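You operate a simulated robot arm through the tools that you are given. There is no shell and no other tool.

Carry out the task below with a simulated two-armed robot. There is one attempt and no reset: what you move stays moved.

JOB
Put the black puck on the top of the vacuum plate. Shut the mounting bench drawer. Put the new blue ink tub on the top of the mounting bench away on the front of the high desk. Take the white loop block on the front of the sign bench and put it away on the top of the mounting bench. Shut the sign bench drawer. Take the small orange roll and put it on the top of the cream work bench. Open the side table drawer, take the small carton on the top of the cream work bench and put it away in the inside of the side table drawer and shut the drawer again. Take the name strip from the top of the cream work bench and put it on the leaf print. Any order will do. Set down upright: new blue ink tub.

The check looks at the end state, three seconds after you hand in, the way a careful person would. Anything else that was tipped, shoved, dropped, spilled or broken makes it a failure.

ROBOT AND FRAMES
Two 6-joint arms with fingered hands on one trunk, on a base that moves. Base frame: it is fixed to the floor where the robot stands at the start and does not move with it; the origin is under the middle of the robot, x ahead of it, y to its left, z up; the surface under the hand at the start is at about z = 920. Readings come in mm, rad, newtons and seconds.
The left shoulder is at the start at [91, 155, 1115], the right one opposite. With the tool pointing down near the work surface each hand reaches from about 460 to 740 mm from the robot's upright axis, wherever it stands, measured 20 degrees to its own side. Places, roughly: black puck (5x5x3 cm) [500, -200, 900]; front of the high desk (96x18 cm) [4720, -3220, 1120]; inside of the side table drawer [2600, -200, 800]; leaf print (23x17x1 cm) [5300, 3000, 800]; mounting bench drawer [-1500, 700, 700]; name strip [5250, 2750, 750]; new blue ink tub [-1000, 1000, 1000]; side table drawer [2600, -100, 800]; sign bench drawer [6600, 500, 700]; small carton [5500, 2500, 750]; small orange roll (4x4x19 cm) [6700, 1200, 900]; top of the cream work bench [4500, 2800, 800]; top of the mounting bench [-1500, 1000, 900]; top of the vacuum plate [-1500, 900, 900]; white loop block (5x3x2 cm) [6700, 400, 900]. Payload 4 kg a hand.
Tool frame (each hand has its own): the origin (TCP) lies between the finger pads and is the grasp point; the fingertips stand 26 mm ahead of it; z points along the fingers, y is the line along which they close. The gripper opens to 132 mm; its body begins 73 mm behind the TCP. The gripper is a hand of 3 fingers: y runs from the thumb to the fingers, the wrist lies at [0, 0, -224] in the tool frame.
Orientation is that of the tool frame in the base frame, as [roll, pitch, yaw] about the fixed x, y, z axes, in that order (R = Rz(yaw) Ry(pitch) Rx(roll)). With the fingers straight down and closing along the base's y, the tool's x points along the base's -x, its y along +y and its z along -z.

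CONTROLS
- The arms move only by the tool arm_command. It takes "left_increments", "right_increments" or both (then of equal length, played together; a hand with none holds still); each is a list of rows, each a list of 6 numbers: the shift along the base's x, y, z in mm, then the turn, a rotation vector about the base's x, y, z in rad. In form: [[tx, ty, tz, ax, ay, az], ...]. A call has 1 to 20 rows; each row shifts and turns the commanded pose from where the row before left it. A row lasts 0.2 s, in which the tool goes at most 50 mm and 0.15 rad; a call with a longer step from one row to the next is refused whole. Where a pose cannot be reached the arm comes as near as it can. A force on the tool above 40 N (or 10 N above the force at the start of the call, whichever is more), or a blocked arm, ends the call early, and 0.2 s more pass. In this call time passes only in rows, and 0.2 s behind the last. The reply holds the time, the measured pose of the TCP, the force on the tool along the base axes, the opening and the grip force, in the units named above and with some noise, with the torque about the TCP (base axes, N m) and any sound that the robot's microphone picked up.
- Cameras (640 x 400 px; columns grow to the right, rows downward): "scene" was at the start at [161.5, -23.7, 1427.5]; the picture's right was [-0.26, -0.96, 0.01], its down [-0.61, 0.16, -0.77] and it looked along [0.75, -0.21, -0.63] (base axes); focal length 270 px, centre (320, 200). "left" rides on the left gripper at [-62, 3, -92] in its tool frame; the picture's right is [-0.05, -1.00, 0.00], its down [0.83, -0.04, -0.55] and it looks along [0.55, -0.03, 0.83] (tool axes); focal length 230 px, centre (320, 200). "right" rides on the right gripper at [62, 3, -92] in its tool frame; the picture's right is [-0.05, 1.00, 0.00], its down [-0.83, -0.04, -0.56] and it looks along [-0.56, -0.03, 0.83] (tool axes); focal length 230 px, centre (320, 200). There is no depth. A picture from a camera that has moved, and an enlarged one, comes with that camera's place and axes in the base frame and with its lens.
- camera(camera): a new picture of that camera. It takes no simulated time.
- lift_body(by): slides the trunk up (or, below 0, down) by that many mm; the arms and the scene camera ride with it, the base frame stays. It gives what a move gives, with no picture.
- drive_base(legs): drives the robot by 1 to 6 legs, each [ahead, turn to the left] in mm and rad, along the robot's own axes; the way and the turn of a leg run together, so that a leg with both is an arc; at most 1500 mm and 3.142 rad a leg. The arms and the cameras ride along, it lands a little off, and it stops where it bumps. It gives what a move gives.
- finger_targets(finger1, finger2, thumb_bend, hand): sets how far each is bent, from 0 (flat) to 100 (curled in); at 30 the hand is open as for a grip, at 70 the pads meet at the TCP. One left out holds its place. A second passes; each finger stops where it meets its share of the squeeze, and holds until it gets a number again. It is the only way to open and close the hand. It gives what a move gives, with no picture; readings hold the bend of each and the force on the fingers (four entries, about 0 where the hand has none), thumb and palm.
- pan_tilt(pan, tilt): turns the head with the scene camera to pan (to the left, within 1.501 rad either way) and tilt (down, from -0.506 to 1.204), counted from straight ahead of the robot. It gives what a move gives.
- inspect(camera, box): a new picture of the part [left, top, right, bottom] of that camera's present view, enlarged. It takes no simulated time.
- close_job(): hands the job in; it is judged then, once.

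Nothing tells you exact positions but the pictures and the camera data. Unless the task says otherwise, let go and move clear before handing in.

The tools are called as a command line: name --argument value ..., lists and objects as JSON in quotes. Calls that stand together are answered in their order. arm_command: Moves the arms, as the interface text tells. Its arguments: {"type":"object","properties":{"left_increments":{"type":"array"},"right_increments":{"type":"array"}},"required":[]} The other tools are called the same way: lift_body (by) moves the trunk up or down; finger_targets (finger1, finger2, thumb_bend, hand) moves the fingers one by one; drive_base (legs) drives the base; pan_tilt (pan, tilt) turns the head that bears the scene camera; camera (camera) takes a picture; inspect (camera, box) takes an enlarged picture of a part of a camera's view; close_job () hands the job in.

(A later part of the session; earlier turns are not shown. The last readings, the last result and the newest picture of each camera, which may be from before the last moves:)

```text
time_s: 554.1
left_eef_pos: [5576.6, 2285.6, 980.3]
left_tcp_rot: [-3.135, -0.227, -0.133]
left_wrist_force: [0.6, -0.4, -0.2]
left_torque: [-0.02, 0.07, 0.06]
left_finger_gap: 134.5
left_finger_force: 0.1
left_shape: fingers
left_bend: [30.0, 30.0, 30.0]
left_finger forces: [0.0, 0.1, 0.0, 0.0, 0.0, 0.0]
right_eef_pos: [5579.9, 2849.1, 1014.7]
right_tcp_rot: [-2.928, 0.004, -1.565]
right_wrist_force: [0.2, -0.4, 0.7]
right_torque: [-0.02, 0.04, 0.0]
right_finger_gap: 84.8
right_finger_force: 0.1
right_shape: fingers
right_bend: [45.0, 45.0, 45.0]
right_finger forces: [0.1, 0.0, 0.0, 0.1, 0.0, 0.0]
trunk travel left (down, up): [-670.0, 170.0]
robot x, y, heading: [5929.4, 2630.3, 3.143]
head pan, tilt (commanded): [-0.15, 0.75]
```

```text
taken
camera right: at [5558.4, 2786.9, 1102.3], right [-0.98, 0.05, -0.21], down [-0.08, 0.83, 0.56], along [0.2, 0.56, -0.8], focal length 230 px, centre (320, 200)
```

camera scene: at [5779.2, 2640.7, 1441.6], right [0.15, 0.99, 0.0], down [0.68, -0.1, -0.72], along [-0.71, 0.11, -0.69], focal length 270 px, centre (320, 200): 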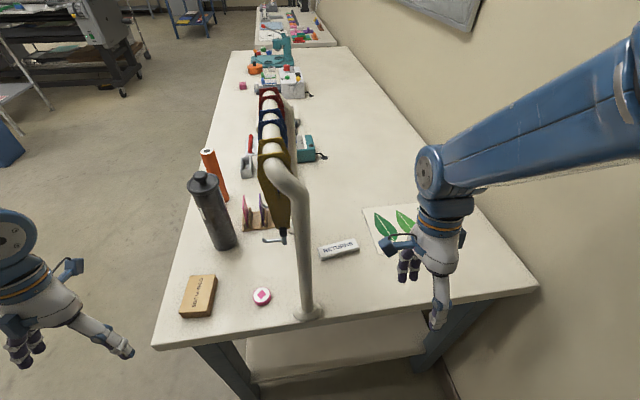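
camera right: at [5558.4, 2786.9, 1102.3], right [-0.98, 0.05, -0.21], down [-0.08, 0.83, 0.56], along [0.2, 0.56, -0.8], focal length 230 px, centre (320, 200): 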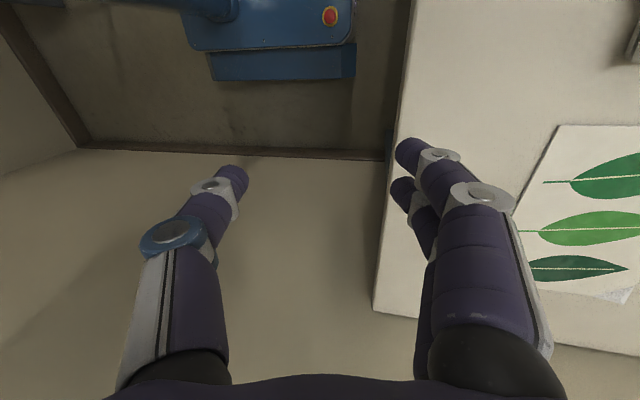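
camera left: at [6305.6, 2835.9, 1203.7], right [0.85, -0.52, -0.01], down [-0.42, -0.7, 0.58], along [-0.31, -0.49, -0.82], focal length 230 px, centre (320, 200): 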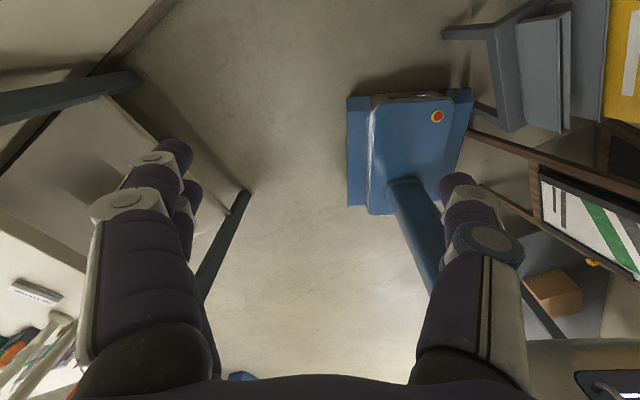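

I level the hand, adjust its yaw to the strip and move over it.

arm_command --right_increments '[[-36, -14, 0, 0, 0.036, 0.028], [-36, -15, 0, 0, 0.036, 0.028], [-36, -15, -5, 0, 0.035, 0.028], [-36, -15, -10, 0, 0.035, 0.028], [-36, -15, -15, 0, 0.035, 0.028], [-34, -13, -15, 0, 0.035, 0.028], [0, 0, 0, 0, 0, 0]]'

camera --camera "right"

camera --camera "scene"

```text
time_s: 555.7
left_eef_pos: [5573.0, 2286.0, 977.8]
left_tcp_rot: [-3.135, -0.233, -0.131]
left_wrist_force: [0.7, 0.7, 0.3]
left_torque: [0.01, 0.03, 0.04]
left_finger_gap: 134.6
left_finger_force: 0.0
left_shape: fingers
left_bend: [30.0, 30.0, 30.0]
left_finger forces: [0.1, 0.1, 0.0, 0.1, 0.0, 0.1]
right_eef_pos: [5353.7, 2763.4, 988.0]
right_tcp_rot: [3.077, 0.027, -1.399]
right_wrist_force: [0.3, 0.3, 0.0]
right_torque: [0.03, 0.01, 0.01]
right_finger_gap: 84.7
right_finger_force: 0.2
right_shape: fingers
right_bend: [45.0, 45.0, 45.0]
right_finger forces: [0.1, 0.1, 0.0, 0.0, 0.0, 0.1]
trunk travel left (down, up): [-670.0, 170.0]
robot x, y, heading: [5929.7, 2628.2, 3.136]
head pan, tilt (commanded): [-0.15, 0.75]
```

```text
taken
camera right: at [5367.1, 2700.9, 1077.1], right [-0.99, -0.12, 0.07], down [-0.06, 0.82, 0.57], along [-0.12, 0.56, -0.82], focal length 230 px, centre (320, 200)
```

right: 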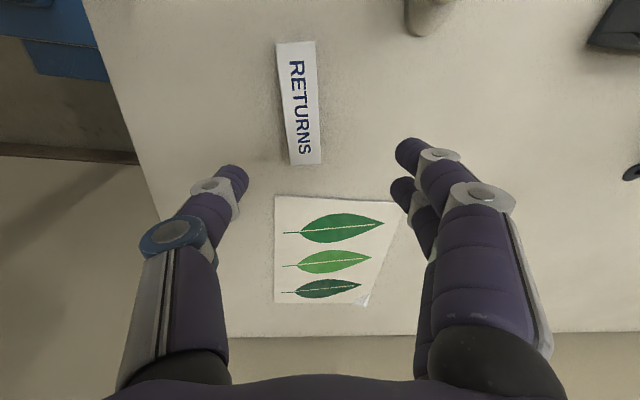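

```text
taken
camera scene: at [5773.3, 2641.7, 1440.8], right [0.15, 0.99, 0.0], down [0.69, -0.1, -0.72], along [-0.71, 0.11, -0.69], focal length 270 px, centre (320, 200)
```

scene: 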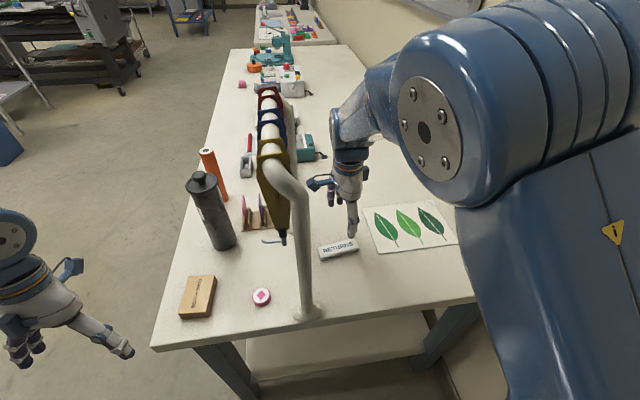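

arm_command --right_increments '[[5, -3, -20, -0.008, -0.034, 0], [5, -3, -20, -0.008, -0.034, 0], [0, 0, -20, 0, 0, 0], [0, 0, 0, 0, 0, 0]]'

camera --camera "right"

inspect --camera "scene" --box '[240, 130, 420, 290]'

```text
time_s: 556.7
left_eef_pos: [5572.6, 2283.7, 978.5]
left_tcp_rot: [-3.134, -0.233, -0.132]
left_wrist_force: [0.4, 0.3, -0.2]
left_torque: [0.0, 0.02, 0.02]
left_finger_gap: 134.6
left_finger_force: 0.1
left_shape: fingers
left_bend: [30.0, 30.0, 30.0]
left_finger forces: [0.0, 0.1, 0.0, 0.0, 0.1, 0.0]
right_eef_pos: [5363.2, 2758.6, 926.6]
right_tcp_rot: [-3.141, -0.001, -1.4]
right_wrist_force: [-0.5, 0.6, -0.4]
right_torque: [0.01, 0.02, 0.0]
right_finger_gap: 84.5
right_finger_force: 0.1
right_shape: fingers
right_bend: [45.0, 45.0, 45.0]
right_finger forces: [0.0, 0.0, 0.0, 0.0, 0.0, 0.1]
trunk travel left (down, up): [-670.0, 170.0]
robot x, y, heading: [5926.3, 2634.6, 3.14]
head pan, tilt (commanded): [-0.15, 0.75]
```

```text
taken
camera right: at [5370.5, 2696.6, 1018.1], right [-0.99, -0.12, 0.0], down [-0.1, 0.83, 0.55], along [-0.07, 0.55, -0.83], focal length 230 px, centre (320, 200)
```

right: 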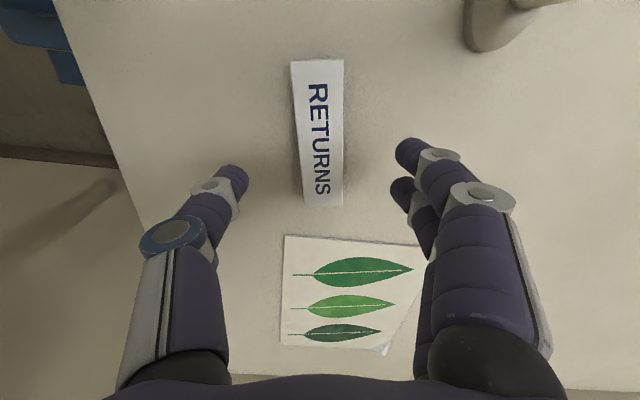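

```text
2.50 times, centred on (330, 210) of scene
camera zoom: at [5772.0, 2641.6, 1440.6], right [0.15, 0.99, 0.0], down [0.69, -0.1, -0.72], along [-0.71, 0.11, -0.7], focal length 676 px, centre (295, 175)
```

zoom: 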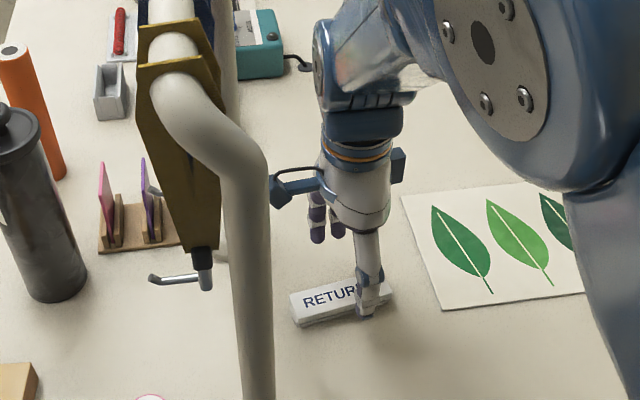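

Well aligned. I descend to the strip.

arm_command --right_increments '[[-2, 0, -15, 0, 0, 0], [0, 0, -15, 0, 0, 0], [0, 0, -12, 0, 0, 0], [0, 0, 0, 0, 0, 0]]'

camera --camera "right"

```text
time_s: 557.7
left_eef_pos: [5570.4, 2284.8, 978.4]
left_tcp_rot: [-3.136, -0.234, -0.133]
left_wrist_force: [0.0, 0.3, 0.1]
left_torque: [0.03, -0.01, 0.01]
left_finger_gap: 134.8
left_finger_force: 0.0
left_shape: fingers
left_bend: [30.0, 30.0, 30.0]
left_finger forces: [0.0, 0.1, 0.0, 0.0, 0.1, 0.1]
right_eef_pos: [5360.2, 2758.2, 884.4]
right_tcp_rot: [3.141, -0.003, -1.399]
right_wrist_force: [0.1, 0.6, 0.3]
right_torque: [-0.01, 0.02, -0.03]
right_finger_gap: 84.8
right_finger_force: 0.0
right_shape: fingers
right_bend: [45.0, 45.0, 45.0]
right_finger forces: [0.0, 0.0, 0.0, 0.0, 0.0, 0.0]
trunk travel left (down, up): [-670.0, 170.0]
robot x, y, heading: [5926.6, 2633.0, 3.137]
head pan, tilt (commanded): [-0.15, 0.75]
```

```text
taken
camera right: at [5368.3, 2696.5, 975.8], right [-0.99, -0.12, 0.0], down [-0.1, 0.83, 0.55], along [-0.07, 0.55, -0.83], focal length 230 px, centre (320, 200)
```

right: 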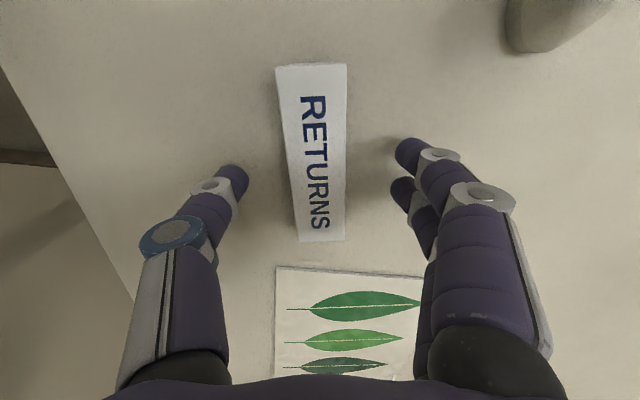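

arm_command --right_increments '[[0, 0, -4, 0, 0, 0], [0, 0, -4, 0, 0, 0], [0, 0, 0, 0, 0, 0]]'

finger_targets --hand "right" --finger1 64 --finger2 64 --thumb_bend 64

camera --camera "right"

```text
time_s: 558.5
left_eef_pos: [5571.7, 2285.1, 978.2]
left_tcp_rot: [-3.135, -0.233, -0.133]
left_wrist_force: [-0.1, 0.0, 0.4]
left_torque: [0.0, -0.02, 0.0]
left_finger_gap: 134.7
left_finger_force: 0.0
left_shape: fingers
left_bend: [30.0, 30.0, 30.0]
left_finger forces: [0.0, 0.0, 0.1, 0.0, 0.0, 0.1]
right_eef_pos: [5360.8, 2757.0, 877.4]
right_tcp_rot: [3.14, 0.001, -1.399]
right_wrist_force: [0.8, 0.0, -0.1]
right_torque: [0.0, 0.04, 0.01]
right_finger_gap: 84.8
right_finger_force: 0.2
right_shape: fingers
right_bend: [45.0, 45.0, 45.0]
right_finger forces: [0.1, 0.0, 0.0, 0.1, 0.0, 0.0]
trunk travel left (down, up): [-670.0, 170.0]
robot x, y, heading: [5930.0, 2632.1, 3.136]
head pan, tilt (commanded): [-0.15, 0.75]
```

```text
time_s: 559.5
left_eef_pos: [5571.8, 2286.2, 978.7]
left_tcp_rot: [-3.136, -0.235, -0.13]
left_wrist_force: [0.7, 0.2, -0.2]
left_torque: [-0.03, 0.01, 0.02]
left_finger_gap: 134.4
left_finger_force: 0.1
left_shape: fingers
left_bend: [30.0, 30.0, 30.0]
left_finger forces: [0.1, 0.1, 0.1, 0.0, 0.0, 0.0]
right_eef_pos: [5360.2, 2758.8, 876.9]
right_tcp_rot: [-3.139, 0.0, -1.4]
right_wrist_force: [-0.1, 1.0, 0.6]
right_torque: [-0.01, -0.01, 0.0]
right_finger_gap: 32.1
right_finger_force: 4.0
right_shape: fingers
right_bend: [61.0, 61.0, 62.0]
right_finger forces: [1.9, 2.0, 0.0, 0.0, 4.0, 0.0]
trunk travel left (down, up): [-670.0, 170.0]
robot x, y, heading: [5930.6, 2627.0, 3.139]
head pan, tilt (commanded): [-0.15, 0.75]
```

```text
taken
camera right: at [5368.2, 2696.5, 967.9], right [-0.99, -0.12, 0.0], down [-0.1, 0.83, 0.55], along [-0.07, 0.55, -0.83], focal length 230 px, centre (320, 200)
```

right: 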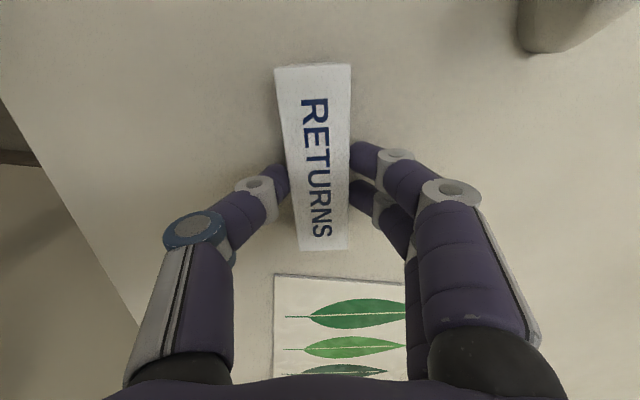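

The strip is gripped at its middle. I tighten and lift it.

finger_targets --hand "right" --finger1 74 --finger2 74 --thumb_bend 71

arm_command --right_increments '[[0, 0, 5, 0, 0, 0], [0, 0, 12, 0, 0, 0], [0, 0, 20, 0, 0, 0], [0, 0, 20, 0, 0, 0], [0, 0, 0, 0, 0, 0]]'

camera --camera "right"

camera --camera "scene"

```text
time_s: 560.5
left_eef_pos: [5571.0, 2285.3, 978.5]
left_tcp_rot: [-3.136, -0.234, -0.132]
left_wrist_force: [-0.3, -0.3, -0.4]
left_torque: [-0.01, 0.0, 0.0]
left_finger_gap: 134.7
left_finger_force: 0.1
left_shape: fingers
left_bend: [30.0, 30.0, 30.0]
left_finger forces: [0.0, 0.1, 0.0, 0.0, 0.1, 0.0]
right_eef_pos: [5360.4, 2757.6, 877.5]
right_tcp_rot: [3.141, 0.0, -1.4]
right_wrist_force: [-0.4, 0.8, 0.7]
right_torque: [0.01, 0.0, 0.01]
right_finger_gap: 29.7
right_finger_force: 17.2
right_shape: fingers
right_bend: [70.0, 70.0, 64.0]
right_finger forces: [8.7, 8.7, 0.1, 0.1, 17.4, 0.0]
trunk travel left (down, up): [-670.0, 170.0]
robot x, y, heading: [5930.9, 2633.7, 3.142]
head pan, tilt (commanded): [-0.15, 0.75]
```

```text
time_s: 561.7
left_eef_pos: [5571.4, 2285.7, 978.9]
left_tcp_rot: [-3.134, -0.234, -0.132]
left_wrist_force: [0.8, 0.0, 1.1]
left_torque: [-0.02, 0.0, 0.01]
left_finger_gap: 134.5
left_finger_force: 0.1
left_shape: fingers
left_bend: [30.0, 30.0, 30.0]
left_finger forces: [0.0, 0.0, 0.1, 0.1, 0.0, 0.1]
right_eef_pos: [5359.3, 2757.4, 933.2]
right_tcp_rot: [3.141, -0.001, -1.4]
right_wrist_force: [0.0, -0.4, -0.6]
right_torque: [0.04, -0.04, -0.02]
right_finger_gap: 29.7
right_finger_force: 16.9
right_shape: fingers
right_bend: [70.0, 70.0, 64.0]
right_finger forces: [8.6, 8.7, 0.1, 0.1, 17.4, 0.0]
trunk travel left (down, up): [-670.0, 170.0]
robot x, y, heading: [5925.5, 2632.1, 3.137]
head pan, tilt (commanded): [-0.15, 0.75]
```

```text
taken
camera right: at [5367.5, 2696.0, 1025.7], right [-0.99, -0.12, 0.0], down [-0.1, 0.83, 0.55], along [-0.07, 0.55, -0.83], focal length 230 px, centre (320, 200)
```

right: 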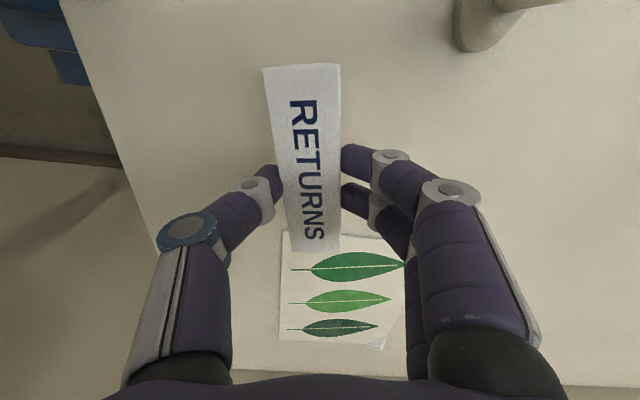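

```text
taken
camera scene: at [5771.3, 2641.7, 1440.5], right [0.15, 0.99, 0.0], down [0.69, -0.1, -0.72], along [-0.71, 0.11, -0.7], focal length 270 px, centre (320, 200)
```

scene: 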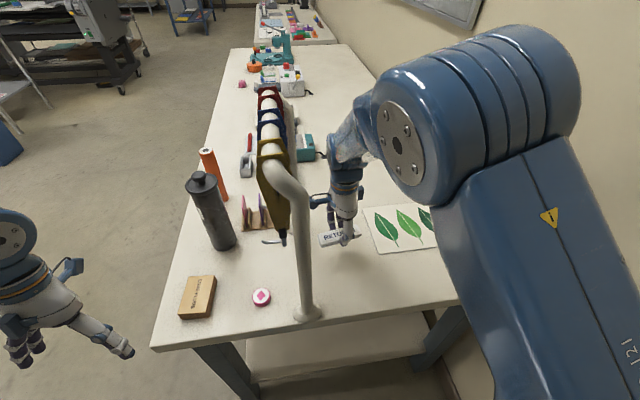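

The strip is held. I move it over the centre of the leaf print (about (5312, 2950)).

arm_command --right_increments '[[-4, 15, 10, 0, 0, 0], [-8, 30, 5, 0, 0, 0], [-8, 32, 0, 0, 0, 0], [-8, 32, 0, 0, 0, 0], [-8, 32, 0, 0, 0, 0], [-8, 32, 0, 0, 0, 0], [-5, 20, 0, 0, 0, 0], [0, 0, 0, 0, 0, 0]]'

camera --camera "right"

camera --camera "scene"

```text
time_s: 563.5
left_eef_pos: [5572.1, 2285.0, 979.0]
left_tcp_rot: [-3.135, -0.234, -0.133]
left_wrist_force: [-0.3, -0.4, 0.4]
left_torque: [0.03, 0.01, 0.01]
left_finger_gap: 134.5
left_finger_force: 0.1
left_shape: fingers
left_bend: [30.0, 30.0, 30.0]
left_finger forces: [0.0, 0.0, 0.0, 0.0, 0.0, 0.0]
right_eef_pos: [5311.6, 2949.1, 950.1]
right_tcp_rot: [3.141, -0.005, -1.396]
right_wrist_force: [-0.1, 0.0, -0.5]
right_torque: [0.03, -0.02, -0.02]
right_finger_gap: 29.7
right_finger_force: 17.8
right_shape: fingers
right_bend: [70.0, 70.0, 64.0]
right_finger forces: [8.6, 8.5, 0.0, 0.0, 17.2, 0.1]
trunk travel left (down, up): [-670.0, 170.0]
robot x, y, heading: [5931.5, 2628.4, 3.141]
head pan, tilt (commanded): [-0.15, 0.75]
```

```text
taken
camera right: at [5319.7, 2888.1, 1040.8], right [-0.99, -0.12, 0.0], down [-0.1, 0.83, 0.55], along [-0.07, 0.55, -0.83], focal length 230 px, centre (320, 200)
```

right: 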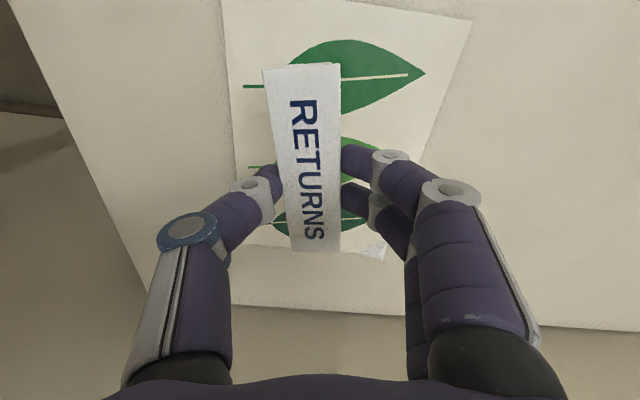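

```text
taken
camera scene: at [5771.8, 2641.2, 1440.6], right [0.15, 0.99, 0.0], down [0.69, -0.1, -0.72], along [-0.71, 0.11, -0.7], focal length 270 px, centre (320, 200)
```

scene: 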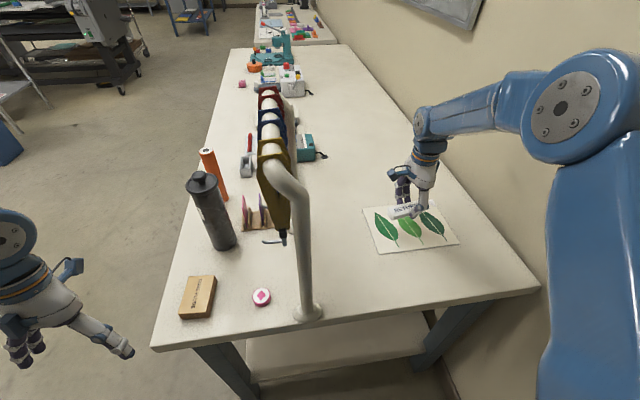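

The strip is over the middle of the print. I lower it gently.

arm_command --right_increments '[[0, 0, -20, 0, 0, 0], [0, 0, -18, 0, 0, 0], [0, 0, -12, 0, 0, 0], [0, 0, 0, 0, 0, 0]]'

arm_command --right_increments '[[0, 0, -4, 0, 0, 0], [0, 0, -4, 0, 0, 0], [0, 0, 0, 0, 0, 0]]'

camera --camera "right"

```text
time_s: 564.5
left_eef_pos: [5571.7, 2286.3, 979.5]
left_tcp_rot: [-3.135, -0.232, -0.131]
left_wrist_force: [-0.5, -0.3, 1.1]
left_torque: [-0.04, 0.0, -0.01]
left_finger_gap: 134.7
left_finger_force: 0.2
left_shape: fingers
left_bend: [30.0, 30.0, 30.0]
left_finger forces: [0.0, 0.0, 0.0, 0.0, 0.0, 0.1]
right_eef_pos: [5311.6, 2947.9, 897.6]
right_tcp_rot: [-3.141, -0.005, -1.397]
right_wrist_force: [0.2, -0.5, -0.8]
right_torque: [0.0, 0.03, 0.0]
right_finger_gap: 30.0
right_finger_force: 17.0
right_shape: fingers
right_bend: [70.0, 70.0, 64.0]
right_finger forces: [8.7, 8.7, 0.1, 0.0, 17.2, 0.0]
trunk travel left (down, up): [-670.0, 170.0]
robot x, y, heading: [5924.6, 2632.9, 3.141]
head pan, tilt (commanded): [-0.15, 0.75]
```

```text
time_s: 565.3
left_eef_pos: [5573.0, 2285.5, 979.2]
left_tcp_rot: [-3.133, -0.232, -0.131]
left_wrist_force: [0.0, -0.7, -0.3]
left_torque: [0.01, 0.02, -0.03]
left_finger_gap: 134.9
left_finger_force: 0.2
left_shape: fingers
left_bend: [30.0, 30.0, 30.0]
left_finger forces: [0.0, 0.0, 0.0, 0.0, 0.0, 0.1]
right_eef_pos: [5310.2, 2948.8, 890.4]
right_tcp_rot: [3.141, -0.006, -1.397]
right_wrist_force: [-1.0, 0.2, -1.4]
right_torque: [0.01, 0.01, -0.03]
right_finger_gap: 30.1
right_finger_force: 16.9
right_shape: fingers
right_bend: [70.0, 70.0, 64.0]
right_finger forces: [8.6, 8.6, 0.1, 0.1, 17.2, 0.0]
trunk travel left (down, up): [-670.0, 170.0]
robot x, y, heading: [5929.0, 2630.5, 3.138]
head pan, tilt (commanded): [-0.15, 0.75]
```

```text
taken
camera right: at [5319.3, 2888.2, 982.6], right [-0.99, -0.12, 0.0], down [-0.1, 0.83, 0.55], along [-0.07, 0.55, -0.83], focal length 230 px, centre (320, 200)
```

right: 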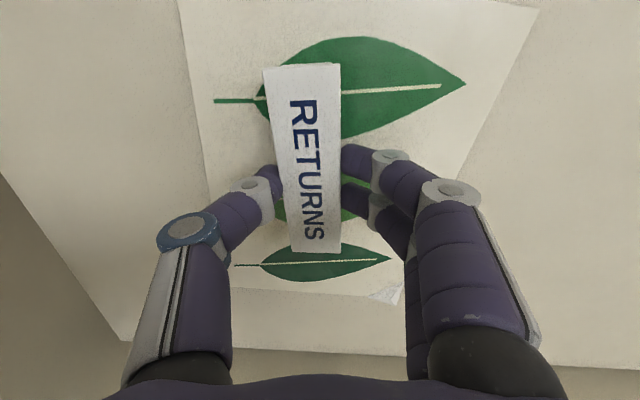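

arm_command --right_increments '[[0, 0, -3, 0, 0, 0], [0, 0, -3, 0, 0, 0], [0, 0, 0, 0, 0, 0]]'

arm_command --right_increments '[[0, 0, -3, 0, 0, 0], [0, 0, -2, 0, 0, 0], [0, 0, 0, 0, 0, 0]]'

```text
time_s: 566.1
left_eef_pos: [5571.8, 2285.5, 978.0]
left_tcp_rot: [-3.135, -0.235, -0.133]
left_wrist_force: [-0.3, -0.3, -0.5]
left_torque: [0.0, 0.01, -0.01]
left_finger_gap: 134.4
left_finger_force: 0.0
left_shape: fingers
left_bend: [30.0, 30.0, 30.0]
left_finger forces: [0.0, 0.0, 0.1, 0.1, 0.0, 0.1]
right_eef_pos: [5311.9, 2950.2, 884.5]
right_tcp_rot: [-3.141, -0.005, -1.397]
right_wrist_force: [0.9, 0.0, 0.0]
right_torque: [0.01, -0.01, 0.02]
right_finger_gap: 29.9
right_finger_force: 17.3
right_shape: fingers
right_bend: [70.0, 70.0, 64.0]
right_finger forces: [8.6, 8.7, 0.0, 0.1, 17.2, 0.0]
trunk travel left (down, up): [-670.0, 170.0]
robot x, y, heading: [5930.8, 2634.3, 3.141]
head pan, tilt (commanded): [-0.15, 0.75]
```

```text
time_s: 566.9
left_eef_pos: [5571.5, 2285.5, 978.4]
left_tcp_rot: [-3.133, -0.233, -0.133]
left_wrist_force: [-0.4, 0.1, 0.5]
left_torque: [0.0, 0.04, -0.02]
left_finger_gap: 134.4
left_finger_force: 0.0
left_shape: fingers
left_bend: [30.0, 30.0, 30.0]
left_finger forces: [0.1, 0.0, 0.0, 0.0, 0.0, 0.1]
right_eef_pos: [5311.9, 2948.9, 879.7]
right_tcp_rot: [3.138, -0.005, -1.398]
right_wrist_force: [0.6, -0.5, 0.1]
right_torque: [0.0, 0.0, -0.02]
right_finger_gap: 29.9
right_finger_force: 16.7
right_shape: fingers
right_bend: [70.0, 70.0, 64.0]
right_finger forces: [8.7, 8.6, 0.1, 0.1, 17.2, 0.0]
trunk travel left (down, up): [-670.0, 170.0]
robot x, y, heading: [5928.6, 2629.7, 3.144]
head pan, tilt (commanded): [-0.15, 0.75]
```

arm_command --right_increments '[[0, 0, -2, 0, 0, 0], [0, 0, -2, 0, 0, 0], [0, 0, 0, 0, 0, 0]]'

camera --camera "right"

inspect --camera "scene" --box '[350, 150, 480, 260]'

```text
time_s: 567.7
left_eef_pos: [5572.4, 2285.3, 979.0]
left_tcp_rot: [-3.135, -0.233, -0.132]
left_wrist_force: [0.7, 0.3, -0.4]
left_torque: [0.02, -0.02, 0.02]
left_finger_gap: 134.7
left_finger_force: 0.1
left_shape: fingers
left_bend: [30.0, 30.0, 30.0]
left_finger forces: [0.0, 0.1, 0.1, 0.0, 0.1, 0.0]
right_eef_pos: [5310.7, 2948.8, 877.6]
right_tcp_rot: [3.137, -0.004, -1.395]
right_wrist_force: [-1.9, 1.6, 13.0]
right_torque: [0.1, -0.18, 0.01]
right_finger_gap: 29.6
right_finger_force: 19.1
right_shape: fingers
right_bend: [70.0, 70.0, 65.0]
right_finger forces: [10.1, 10.3, 0.1, 0.1, 18.0, 0.0]
trunk travel left (down, up): [-670.0, 170.0]
robot x, y, heading: [5928.7, 2629.6, 3.133]
head pan, tilt (commanded): [-0.15, 0.75]
```

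```text
taken
camera right: at [5319.4, 2887.5, 969.2], right [-0.99, -0.12, 0.0], down [-0.1, 0.83, 0.55], along [-0.07, 0.55, -0.83], focal length 230 px, centre (320, 200)
```

right: 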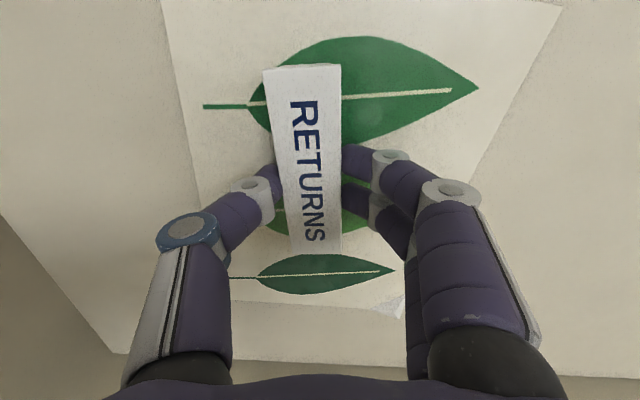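

```text
3.64 times, centred on (415, 205) of scene
camera zoom: at [5773.4, 2640.9, 1441.0], right [0.15, 0.99, 0.0], down [0.69, -0.1, -0.72], along [-0.71, 0.11, -0.69], focal length 983 px, centre (-26, 182)
```

zoom: 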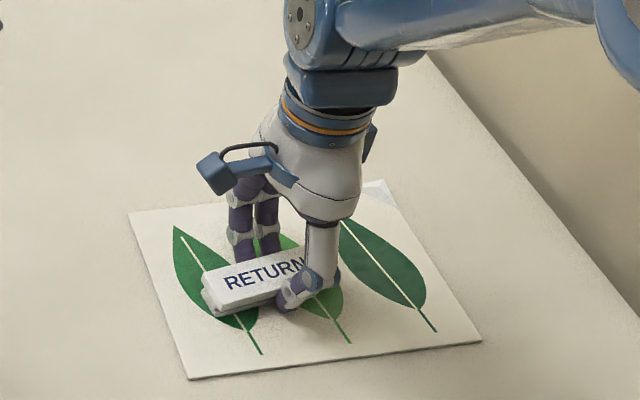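

The strip rests on the print. I relieve slightly and open the hand, then rise.

arm_command --right_increments '[[0, 0, 2, 0, 0, 0], [0, 0, 1, 0, 0, 0]]'

finger_targets --hand "right" --finger1 50 --finger2 50 --thumb_bend 50

arm_command --right_increments '[[0, 0, 6, 0, 0, 0], [0, 0, 20, 0, 0, 0], [0, 0, 30, 0, 0, 0], [0, 0, 30, 0, 0, 0], [0, 0, 30, 0, 0, 0]]'

camera --camera "right"

camera --camera "scene"

```text
time_s: 568.3
left_eef_pos: [5572.9, 2285.4, 978.4]
left_tcp_rot: [-3.136, -0.232, -0.133]
left_wrist_force: [-0.7, 0.9, 1.2]
left_torque: [0.04, 0.01, -0.04]
left_finger_gap: 134.8
left_finger_force: 0.1
left_shape: fingers
left_bend: [30.0, 30.0, 30.0]
left_finger forces: [0.1, 0.1, 0.0, 0.1, 0.0, 0.0]
right_eef_pos: [5312.6, 2948.3, 878.2]
right_tcp_rot: [3.14, -0.006, -1.397]
right_wrist_force: [-1.2, 1.5, 5.8]
right_torque: [0.06, -0.04, 0.04]
right_finger_gap: 29.8
right_finger_force: 18.3
right_shape: fingers
right_bend: [70.0, 70.0, 65.0]
right_finger forces: [9.3, 9.8, 0.1, 0.1, 17.6, 0.0]
trunk travel left (down, up): [-670.0, 170.0]
robot x, y, heading: [5928.3, 2630.1, 3.141]
head pan, tilt (commanded): [-0.15, 0.75]
```

```text
time_s: 569.3
left_eef_pos: [5571.7, 2285.4, 977.9]
left_tcp_rot: [-3.135, -0.234, -0.131]
left_wrist_force: [-0.1, -0.2, -0.7]
left_torque: [-0.03, -0.01, -0.01]
left_finger_gap: 134.4
left_finger_force: 0.0
left_shape: fingers
left_bend: [30.0, 30.0, 30.0]
left_finger forces: [0.1, 0.1, 0.0, 0.0, 0.1, 0.0]
right_eef_pos: [5312.2, 2948.3, 878.5]
right_tcp_rot: [3.14, -0.006, -1.398]
right_wrist_force: [-0.4, -1.4, -0.3]
right_torque: [0.02, 0.03, -0.04]
right_finger_gap: 67.2
right_finger_force: 0.1
right_shape: fingers
right_bend: [50.0, 50.0, 50.0]
right_finger forces: [0.0, 0.0, 0.0, 0.0, 0.1, 0.1]
trunk travel left (down, up): [-670.0, 170.0]
robot x, y, heading: [5929.9, 2631.3, 3.141]
head pan, tilt (commanded): [-0.15, 0.75]
```

```text
time_s: 570.5
left_eef_pos: [5571.7, 2284.9, 977.9]
left_tcp_rot: [-3.135, -0.233, -0.133]
left_wrist_force: [0.0, -0.2, 0.7]
left_torque: [0.02, 0.0, -0.05]
left_finger_gap: 134.7
left_finger_force: 0.1
left_shape: fingers
left_bend: [30.0, 30.0, 30.0]
left_finger forces: [0.0, 0.0, 0.1, 0.0, 0.0, 0.1]
right_eef_pos: [5311.2, 2948.4, 993.8]
right_tcp_rot: [3.14, -0.003, -1.397]
right_wrist_force: [-0.6, 0.4, -0.7]
right_torque: [-0.04, -0.03, -0.01]
right_finger_gap: 67.3
right_finger_force: 0.1
right_shape: fingers
right_bend: [50.0, 50.0, 50.0]
right_finger forces: [0.0, 0.0, 0.1, 0.1, 0.0, 0.0]
trunk travel left (down, up): [-670.0, 170.0]
robot x, y, heading: [5932.3, 2629.9, 3.145]
head pan, tilt (commanded): [-0.15, 0.75]
```

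```text
taken
camera right: at [5319.3, 2888.6, 1086.6], right [-0.99, -0.12, 0.0], down [-0.1, 0.83, 0.55], along [-0.07, 0.55, -0.83], focal length 230 px, centre (320, 200)
```

right: 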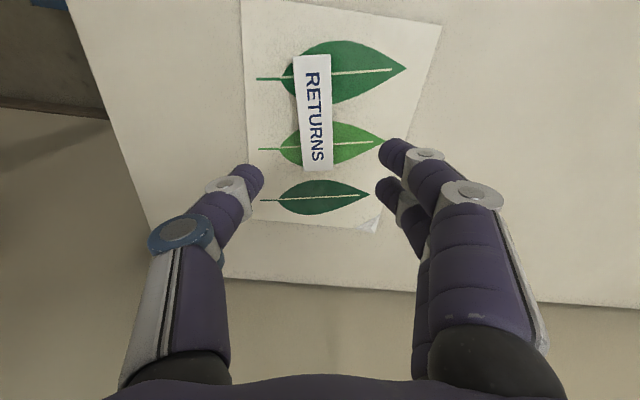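

```text
taken
camera scene: at [5772.7, 2641.3, 1440.7], right [0.15, 0.99, 0.0], down [0.69, -0.1, -0.72], along [-0.71, 0.11, -0.7], focal length 270 px, centre (320, 200)
```

scene: 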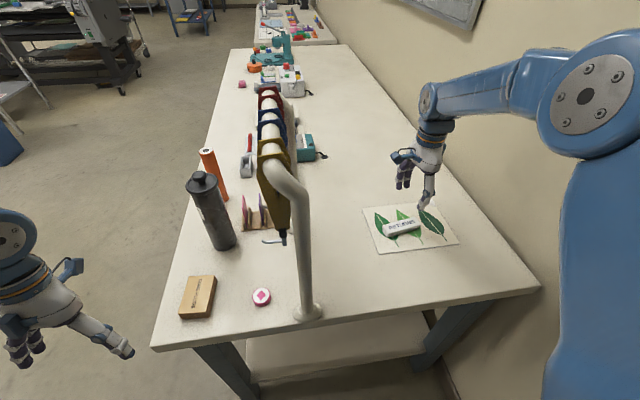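

The name strip lies on the leaf print. Now the small carton, which is within the left hand's reach: I zoom in on it.

inspect --camera "scene" --box '[140, 250, 290, 350]'

camera --camera "left"

```text
4.00 times, centred on (215, 300) of scene
camera zoom: at [5772.7, 2641.3, 1440.7], right [0.15, 0.99, 0.0], down [0.69, -0.1, -0.72], along [-0.71, 0.11, -0.7], focal length 1081 px, centre (740, -200)
```

zoom: 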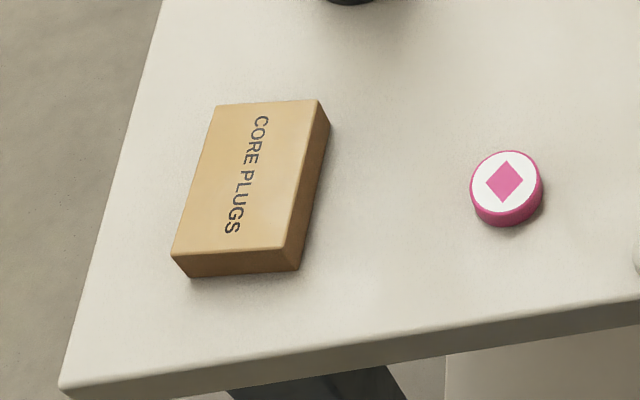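

```text
taken
camera left: at [5492.1, 2291.4, 1053.8], right [0.08, 1.0, -0.01], down [0.68, -0.05, 0.73], along [0.73, -0.06, -0.68], focal length 230 px, centre (320, 200)
```

left: 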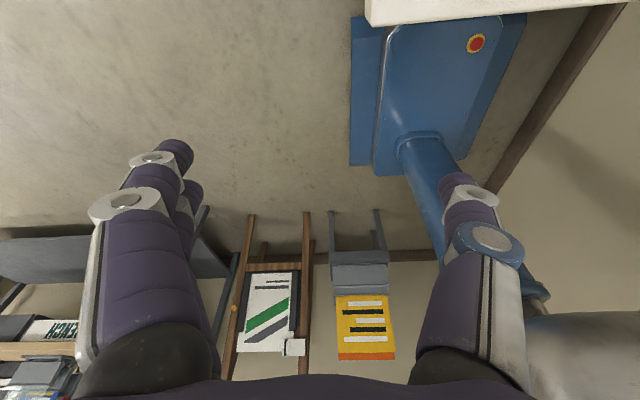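

The carton (about 88 × 59 × 25 mm) is centred at (5448, 2416). I bring the left hand over it, level.

arm_command --left_increments '[[-25, 26, 10, 0.006, 0.046, 0.006], [-25, 26, 5, 0.006, 0.046, 0.006], [-25, 26, 0, 0.006, 0.046, 0.006], [-25, 26, 0, 0.006, 0.046, 0.006], [-24, 27, -5, 0.006, 0.045, 0.006], [0, 0, 0, 0, 0, 0]]'

camera --camera "left"

camera --camera "scene"

```text
time_s: 571.9
left_eef_pos: [5440.1, 2414.1, 1010.9]
left_tcp_rot: [-3.139, 0.08, -0.1]
left_wrist_force: [-1.0, -0.9, -0.5]
left_torque: [-0.01, -0.01, 0.0]
left_finger_gap: 134.7
left_finger_force: 0.1
left_shape: fingers
left_bend: [30.0, 30.0, 30.0]
left_finger forces: [0.0, 0.0, 0.0, 0.0, 0.0, 0.1]
right_eef_pos: [5310.9, 2949.3, 993.8]
right_tcp_rot: [3.14, -0.004, -1.396]
right_wrist_force: [0.4, 0.3, -0.2]
right_torque: [0.06, -0.06, 0.04]
right_finger_gap: 67.5
right_finger_force: 0.0
right_shape: fingers
right_bend: [50.0, 50.0, 50.0]
right_finger forces: [0.1, 0.0, 0.1, 0.0, 0.1, 0.0]
trunk travel left (down, up): [-670.0, 170.0]
robot x, y, heading: [5929.7, 2629.3, 3.138]
head pan, tilt (commanded): [-0.15, 0.75]
```

```text
taken
camera left: at [5385.4, 2415.2, 1106.5], right [0.05, 1.0, 0.01], down [0.87, -0.04, 0.49], along [0.49, -0.02, -0.87], focal length 230 px, centre (320, 200)
```

left: 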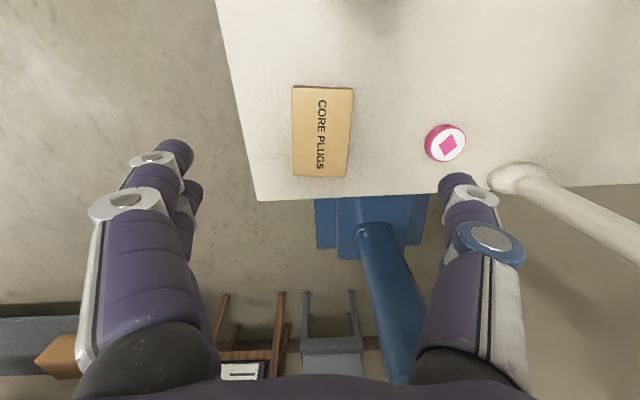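

```text
taken
camera scene: at [5772.0, 2640.7, 1440.6], right [0.15, 0.99, 0.0], down [0.69, -0.1, -0.72], along [-0.71, 0.11, -0.7], focal length 270 px, centre (320, 200)
```

scene: 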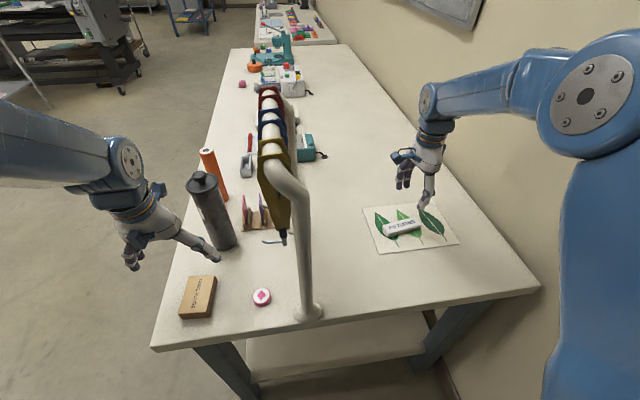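

arm_command --left_increments '[[2, 0, -20, 0, -0.04, 0], [2, 0, -25, 0, -0.04, 0], [0, 0, -25, 0, 0, 0], [0, 0, -25, 0, 0, 0], [0, 0, -20, 0, 0, 0], [0, 0, 0, 0, 0, 0]]'

camera --camera "left"

inspect --camera "scene" --box '[100, 170, 300, 340]'

```text
time_s: 573.3
left_eef_pos: [5443.8, 2413.3, 895.6]
left_tcp_rot: [-3.133, -0.001, -0.098]
left_wrist_force: [-0.2, -0.2, 0.4]
left_torque: [0.02, -0.01, 0.0]
left_finger_gap: 134.6
left_finger_force: 0.1
left_shape: fingers
left_bend: [30.0, 30.0, 30.0]
left_finger forces: [0.0, 0.0, 0.0, 0.1, 0.0, 0.0]
right_eef_pos: [5310.7, 2949.7, 994.5]
right_tcp_rot: [3.138, -0.005, -1.397]
right_wrist_force: [0.3, 0.8, -0.3]
right_torque: [0.01, -0.01, 0.0]
right_finger_gap: 67.0
right_finger_force: 0.1
right_shape: fingers
right_bend: [50.0, 50.0, 50.0]
right_finger forces: [0.0, 0.0, 0.0, 0.0, 0.0, 0.0]
trunk travel left (down, up): [-670.0, 170.0]
robot x, y, heading: [5929.2, 2628.0, 3.141]
head pan, tilt (commanded): [-0.15, 0.75]
```

```text
taken
camera left: at [5382.7, 2415.2, 986.9], right [0.05, 1.0, 0.01], down [0.83, -0.04, 0.56], along [0.56, -0.02, -0.83], focal length 230 px, centre (320, 200)
```

left: 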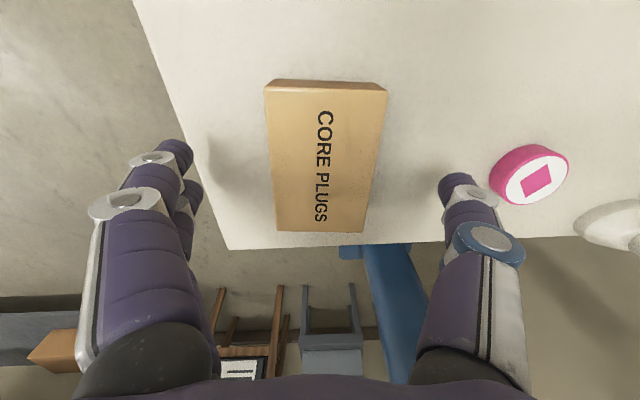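

```text
2.35 times, centred on (200, 255) of scene
camera zoom: at [5772.1, 2641.9, 1440.7], right [0.15, 0.99, 0.0], down [0.69, -0.1, -0.72], along [-0.71, 0.11, -0.7], focal length 636 px, centre (602, 71)
```

zoom: 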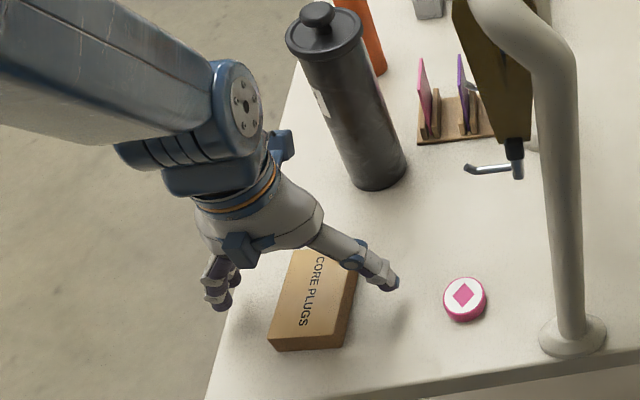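

arm_command --left_increments '[[0, 0, -8, 0, 0, 0], [0, 0, -8, 0, 0, 0], [0, 0, -4, 0, 0, 0], [0, 0, 0, 0, 0, 0]]'

finger_targets --hand "left" --finger1 60 --finger2 60 --thumb_bend 60

camera --camera "left"

```text
time_s: 574.3
left_eef_pos: [5443.1, 2414.1, 874.8]
left_tcp_rot: [-3.133, -0.001, -0.098]
left_wrist_force: [0.7, 0.5, 0.4]
left_torque: [-0.02, -0.01, 0.03]
left_finger_gap: 134.7
left_finger_force: 0.1
left_shape: fingers
left_bend: [30.0, 30.0, 30.0]
left_finger forces: [0.0, 0.0, 0.0, 0.1, 0.0, 0.0]
right_eef_pos: [5311.1, 2950.4, 994.1]
right_tcp_rot: [-3.141, -0.002, -1.396]
right_wrist_force: [-0.9, 0.6, 0.6]
right_torque: [0.01, 0.02, 0.0]
right_finger_gap: 67.5
right_finger_force: 0.1
right_shape: fingers
right_bend: [50.0, 50.0, 50.0]
right_finger forces: [0.0, 0.0, 0.0, 0.0, 0.0, 0.0]
trunk travel left (down, up): [-670.0, 170.0]
robot x, y, heading: [5930.3, 2628.3, 3.138]
head pan, tilt (commanded): [-0.15, 0.75]
```

```text
time_s: 575.3
left_eef_pos: [5443.2, 2413.6, 875.7]
left_tcp_rot: [-3.13, -0.004, -0.097]
left_wrist_force: [-0.4, -0.3, 0.0]
left_torque: [-0.03, 0.04, 0.0]
left_finger_gap: 58.6
left_finger_force: 9.6
left_shape: fingers
left_bend: [53.0, 53.0, 55.0]
left_finger forces: [4.8, 4.8, 0.0, 0.0, 9.4, 0.0]
right_eef_pos: [5310.8, 2949.1, 993.7]
right_tcp_rot: [-3.141, -0.004, -1.396]
right_wrist_force: [-0.5, -0.1, 0.2]
right_torque: [-0.01, 0.01, 0.0]
right_finger_gap: 67.1
right_finger_force: 0.0
right_shape: fingers
right_bend: [50.0, 50.0, 50.0]
right_finger forces: [0.0, 0.0, 0.0, 0.1, 0.0, 0.1]
trunk travel left (down, up): [-670.0, 170.0]
robot x, y, heading: [5931.0, 2631.9, 3.136]
head pan, tilt (commanded): [-0.15, 0.75]
```

```text
taken
camera left: at [5382.2, 2415.1, 967.1], right [0.05, 1.0, 0.01], down [0.83, -0.04, 0.56], along [0.56, -0.02, -0.83], focal length 230 px, centre (320, 200)
```

left: 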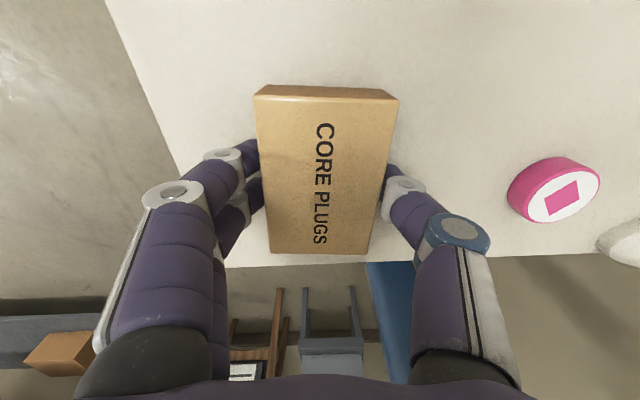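

finger_targets --hand "left" --finger1 76 --finger2 76 --thumb_bend 72

arm_command --left_increments '[[0, 0, 5, 0, 0, 0], [0, 0, 15, 0, 0, 0], [0, 0, 25, 0, 0, 0], [0, 0, 35, 0, 0, 0], [0, 0, 40, 0, 0, 0], [0, 0, 40, 0, 0, 0], [0, 0, 20, 0, 0, 0]]' --right_increments '[[0, 0, 20, 0, 0, 0], [0, 0, 20, 0, 0, 0], [0, 0, 30, 0, 0, 0], [0, 0, 30, 0, 0, 0], [0, 0, 0, 0, 0, 0], [0, 0, 0, 0, 0, 0], [0, 0, 0, 0, 0, 0]]'

camera --camera "left"

camera --camera "scene"

```text
time_s: 576.3
left_eef_pos: [5443.2, 2412.8, 875.5]
left_tcp_rot: [-3.131, -0.002, -0.098]
left_wrist_force: [0.9, -0.1, 0.2]
left_torque: [-0.02, 0.0, -0.03]
left_finger_gap: 56.7
left_finger_force: 22.7
left_shape: fingers
left_bend: [52.0, 53.0, 60.0]
left_finger forces: [11.4, 11.5, 0.0, 0.0, 23.0, 0.0]
right_eef_pos: [5310.1, 2949.3, 993.8]
right_tcp_rot: [3.14, -0.004, -1.396]
right_wrist_force: [0.0, 0.0, -0.1]
right_torque: [-0.01, -0.01, 0.01]
right_finger_gap: 67.4
right_finger_force: 0.1
right_shape: fingers
right_bend: [50.0, 50.0, 50.0]
right_finger forces: [0.1, 0.2, 0.0, 0.1, 0.1, 0.1]
trunk travel left (down, up): [-670.0, 170.0]
robot x, y, heading: [5933.6, 2629.4, 3.141]
head pan, tilt (commanded): [-0.15, 0.75]
```

```text
time_s: 577.9
left_eef_pos: [5443.3, 2414.2, 1057.5]
left_tcp_rot: [-3.131, -0.004, -0.099]
left_wrist_force: [0.0, 1.0, -0.1]
left_torque: [-0.02, 0.01, -0.02]
left_finger_gap: 56.9
left_finger_force: 22.8
left_shape: fingers
left_bend: [52.0, 53.0, 60.0]
left_finger forces: [11.4, 11.5, 0.0, 0.0, 22.9, 0.0]
right_eef_pos: [5311.6, 2950.3, 1094.3]
right_tcp_rot: [-3.142, -0.002, -1.397]
right_wrist_force: [-0.1, -0.2, 0.8]
right_torque: [-0.01, -0.01, 0.0]
right_finger_gap: 67.2
right_finger_force: 0.1
right_shape: fingers
right_bend: [50.0, 50.0, 50.0]
right_finger forces: [0.0, 0.0, 0.1, 0.0, 0.0, 0.0]
trunk travel left (down, up): [-670.0, 170.0]
robot x, y, heading: [5927.4, 2631.0, 3.138]
head pan, tilt (commanded): [-0.15, 0.75]
```

```text
taken
camera left: at [5381.8, 2415.4, 1148.5], right [0.05, 1.0, 0.01], down [0.83, -0.04, 0.56], along [0.56, -0.02, -0.83], focal length 230 px, centre (320, 200)
```

left: 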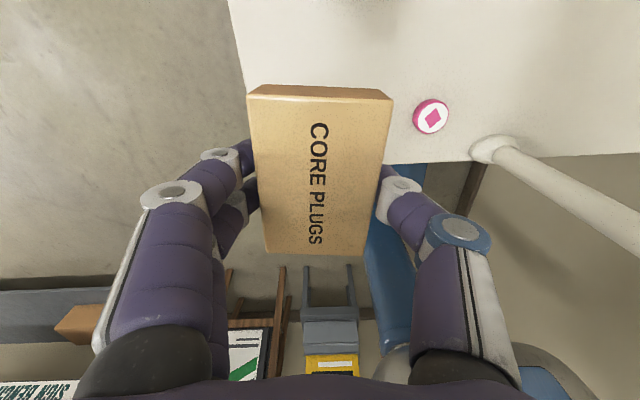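

```text
taken
camera scene: at [5772.1, 2641.8, 1440.6], right [0.15, 0.99, 0.0], down [0.69, -0.1, -0.72], along [-0.71, 0.11, -0.7], focal length 270 px, centre (320, 200)
```

scene: 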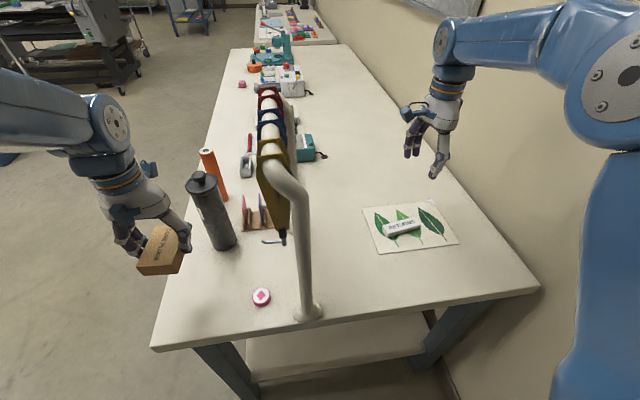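

The carton is in the left hand. I retract the right hand, back away from the bench end, and turn toward the open floor.

arm_command --right_increments '[[25, -12, 0, 0, 0, 0], [28, -14, 0, 0, 0, 0], [28, -14, 0, 0, 0, 0], [28, -14, 0, 0, 0, 0], [25, -13, 0, 0, 0, 0]]'

drive_base --legs '[[-320, 0]]'

drive_base --legs '[[0, 1.4]]'

camera --camera "left"

```text
time_s: 579.1
left_eef_pos: [5443.6, 2412.9, 1056.2]
left_tcp_rot: [-3.132, -0.001, -0.098]
left_wrist_force: [0.0, -0.5, -0.3]
left_torque: [0.0, 0.0, 0.0]
left_finger_gap: 57.0
left_finger_force: 22.8
left_shape: fingers
left_bend: [52.0, 53.0, 60.0]
left_finger forces: [11.5, 11.4, 0.0, 0.0, 22.9, 0.0]
right_eef_pos: [5447.4, 2880.5, 1094.9]
right_tcp_rot: [-3.141, -0.002, -1.398]
right_wrist_force: [0.2, -0.7, 0.4]
right_torque: [0.01, -0.01, 0.01]
right_finger_gap: 67.2
right_finger_force: 0.1
right_shape: fingers
right_bend: [50.0, 50.0, 50.0]
right_finger forces: [0.1, 0.0, 0.0, 0.0, 0.0, 0.0]
trunk travel left (down, up): [-670.0, 170.0]
robot x, y, heading: [5928.3, 2626.8, 3.136]
head pan, tilt (commanded): [-0.15, 0.75]
```

```text
time_s: 581.2
left_eef_pos: [5762.8, 2414.2, 1056.4]
left_tcp_rot: [-3.131, -0.003, -0.1]
left_wrist_force: [-1.2, 0.4, -0.1]
left_torque: [-0.02, 0.0, 0.01]
left_finger_gap: 57.0
left_finger_force: 23.2
left_shape: fingers
left_bend: [52.0, 53.0, 60.0]
left_finger forces: [11.5, 11.5, 0.1, 0.1, 23.0, 0.0]
right_eef_pos: [5767.3, 2882.9, 1094.4]
right_tcp_rot: [3.142, -0.003, -1.398]
right_wrist_force: [-0.1, 0.9, 0.5]
right_torque: [-0.01, 0.01, -0.02]
right_finger_gap: 67.1
right_finger_force: 0.0
right_shape: fingers
right_bend: [50.0, 50.0, 50.0]
right_finger forces: [0.0, 0.1, 0.0, 0.1, 0.1, 0.0]
trunk travel left (down, up): [-670.0, 170.0]
robot x, y, heading: [6253.6, 2628.1, 3.139]
head pan, tilt (commanded): [-0.15, 0.75]
```

```text
time_s: 585.3
left_eef_pos: [6377.7, 2127.6, 1064.7]
left_tcp_rot: [-3.133, 0.016, 1.289]
left_wrist_force: [0.5, 0.1, -0.3]
left_torque: [0.0, -0.03, 0.01]
left_finger_gap: 56.7
left_finger_force: 22.4
left_shape: fingers
left_bend: [52.0, 52.0, 61.0]
left_finger forces: [11.3, 11.4, 0.0, 0.0, 22.6, 0.0]
right_eef_pos: [5917.9, 2216.2, 1096.3]
right_tcp_rot: [3.137, -0.001, -0.009]
right_wrist_force: [-0.5, 0.3, 0.5]
right_torque: [0.02, 0.01, -0.01]
right_finger_gap: 68.0
right_finger_force: 0.1
right_shape: fingers
right_bend: [50.0, 50.0, 50.0]
right_finger forces: [0.1, 0.0, 0.0, 0.0, 0.0, 0.0]
trunk travel left (down, up): [-670.0, 170.0]
robot x, y, heading: [6241.8, 2627.7, -1.755]
head pan, tilt (commanded): [-0.15, 0.75]
```

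```text
taken
camera left: at [6365.7, 2067.0, 1156.9], right [-0.97, 0.23, 0.01], down [0.2, 0.82, 0.54], along [0.12, 0.53, -0.84], focal length 230 px, centre (320, 200)
```

left: 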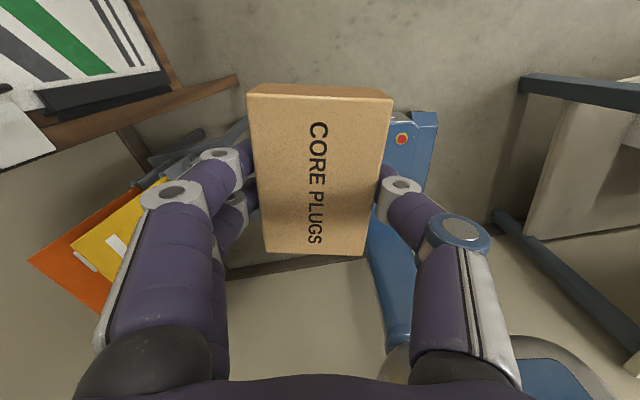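

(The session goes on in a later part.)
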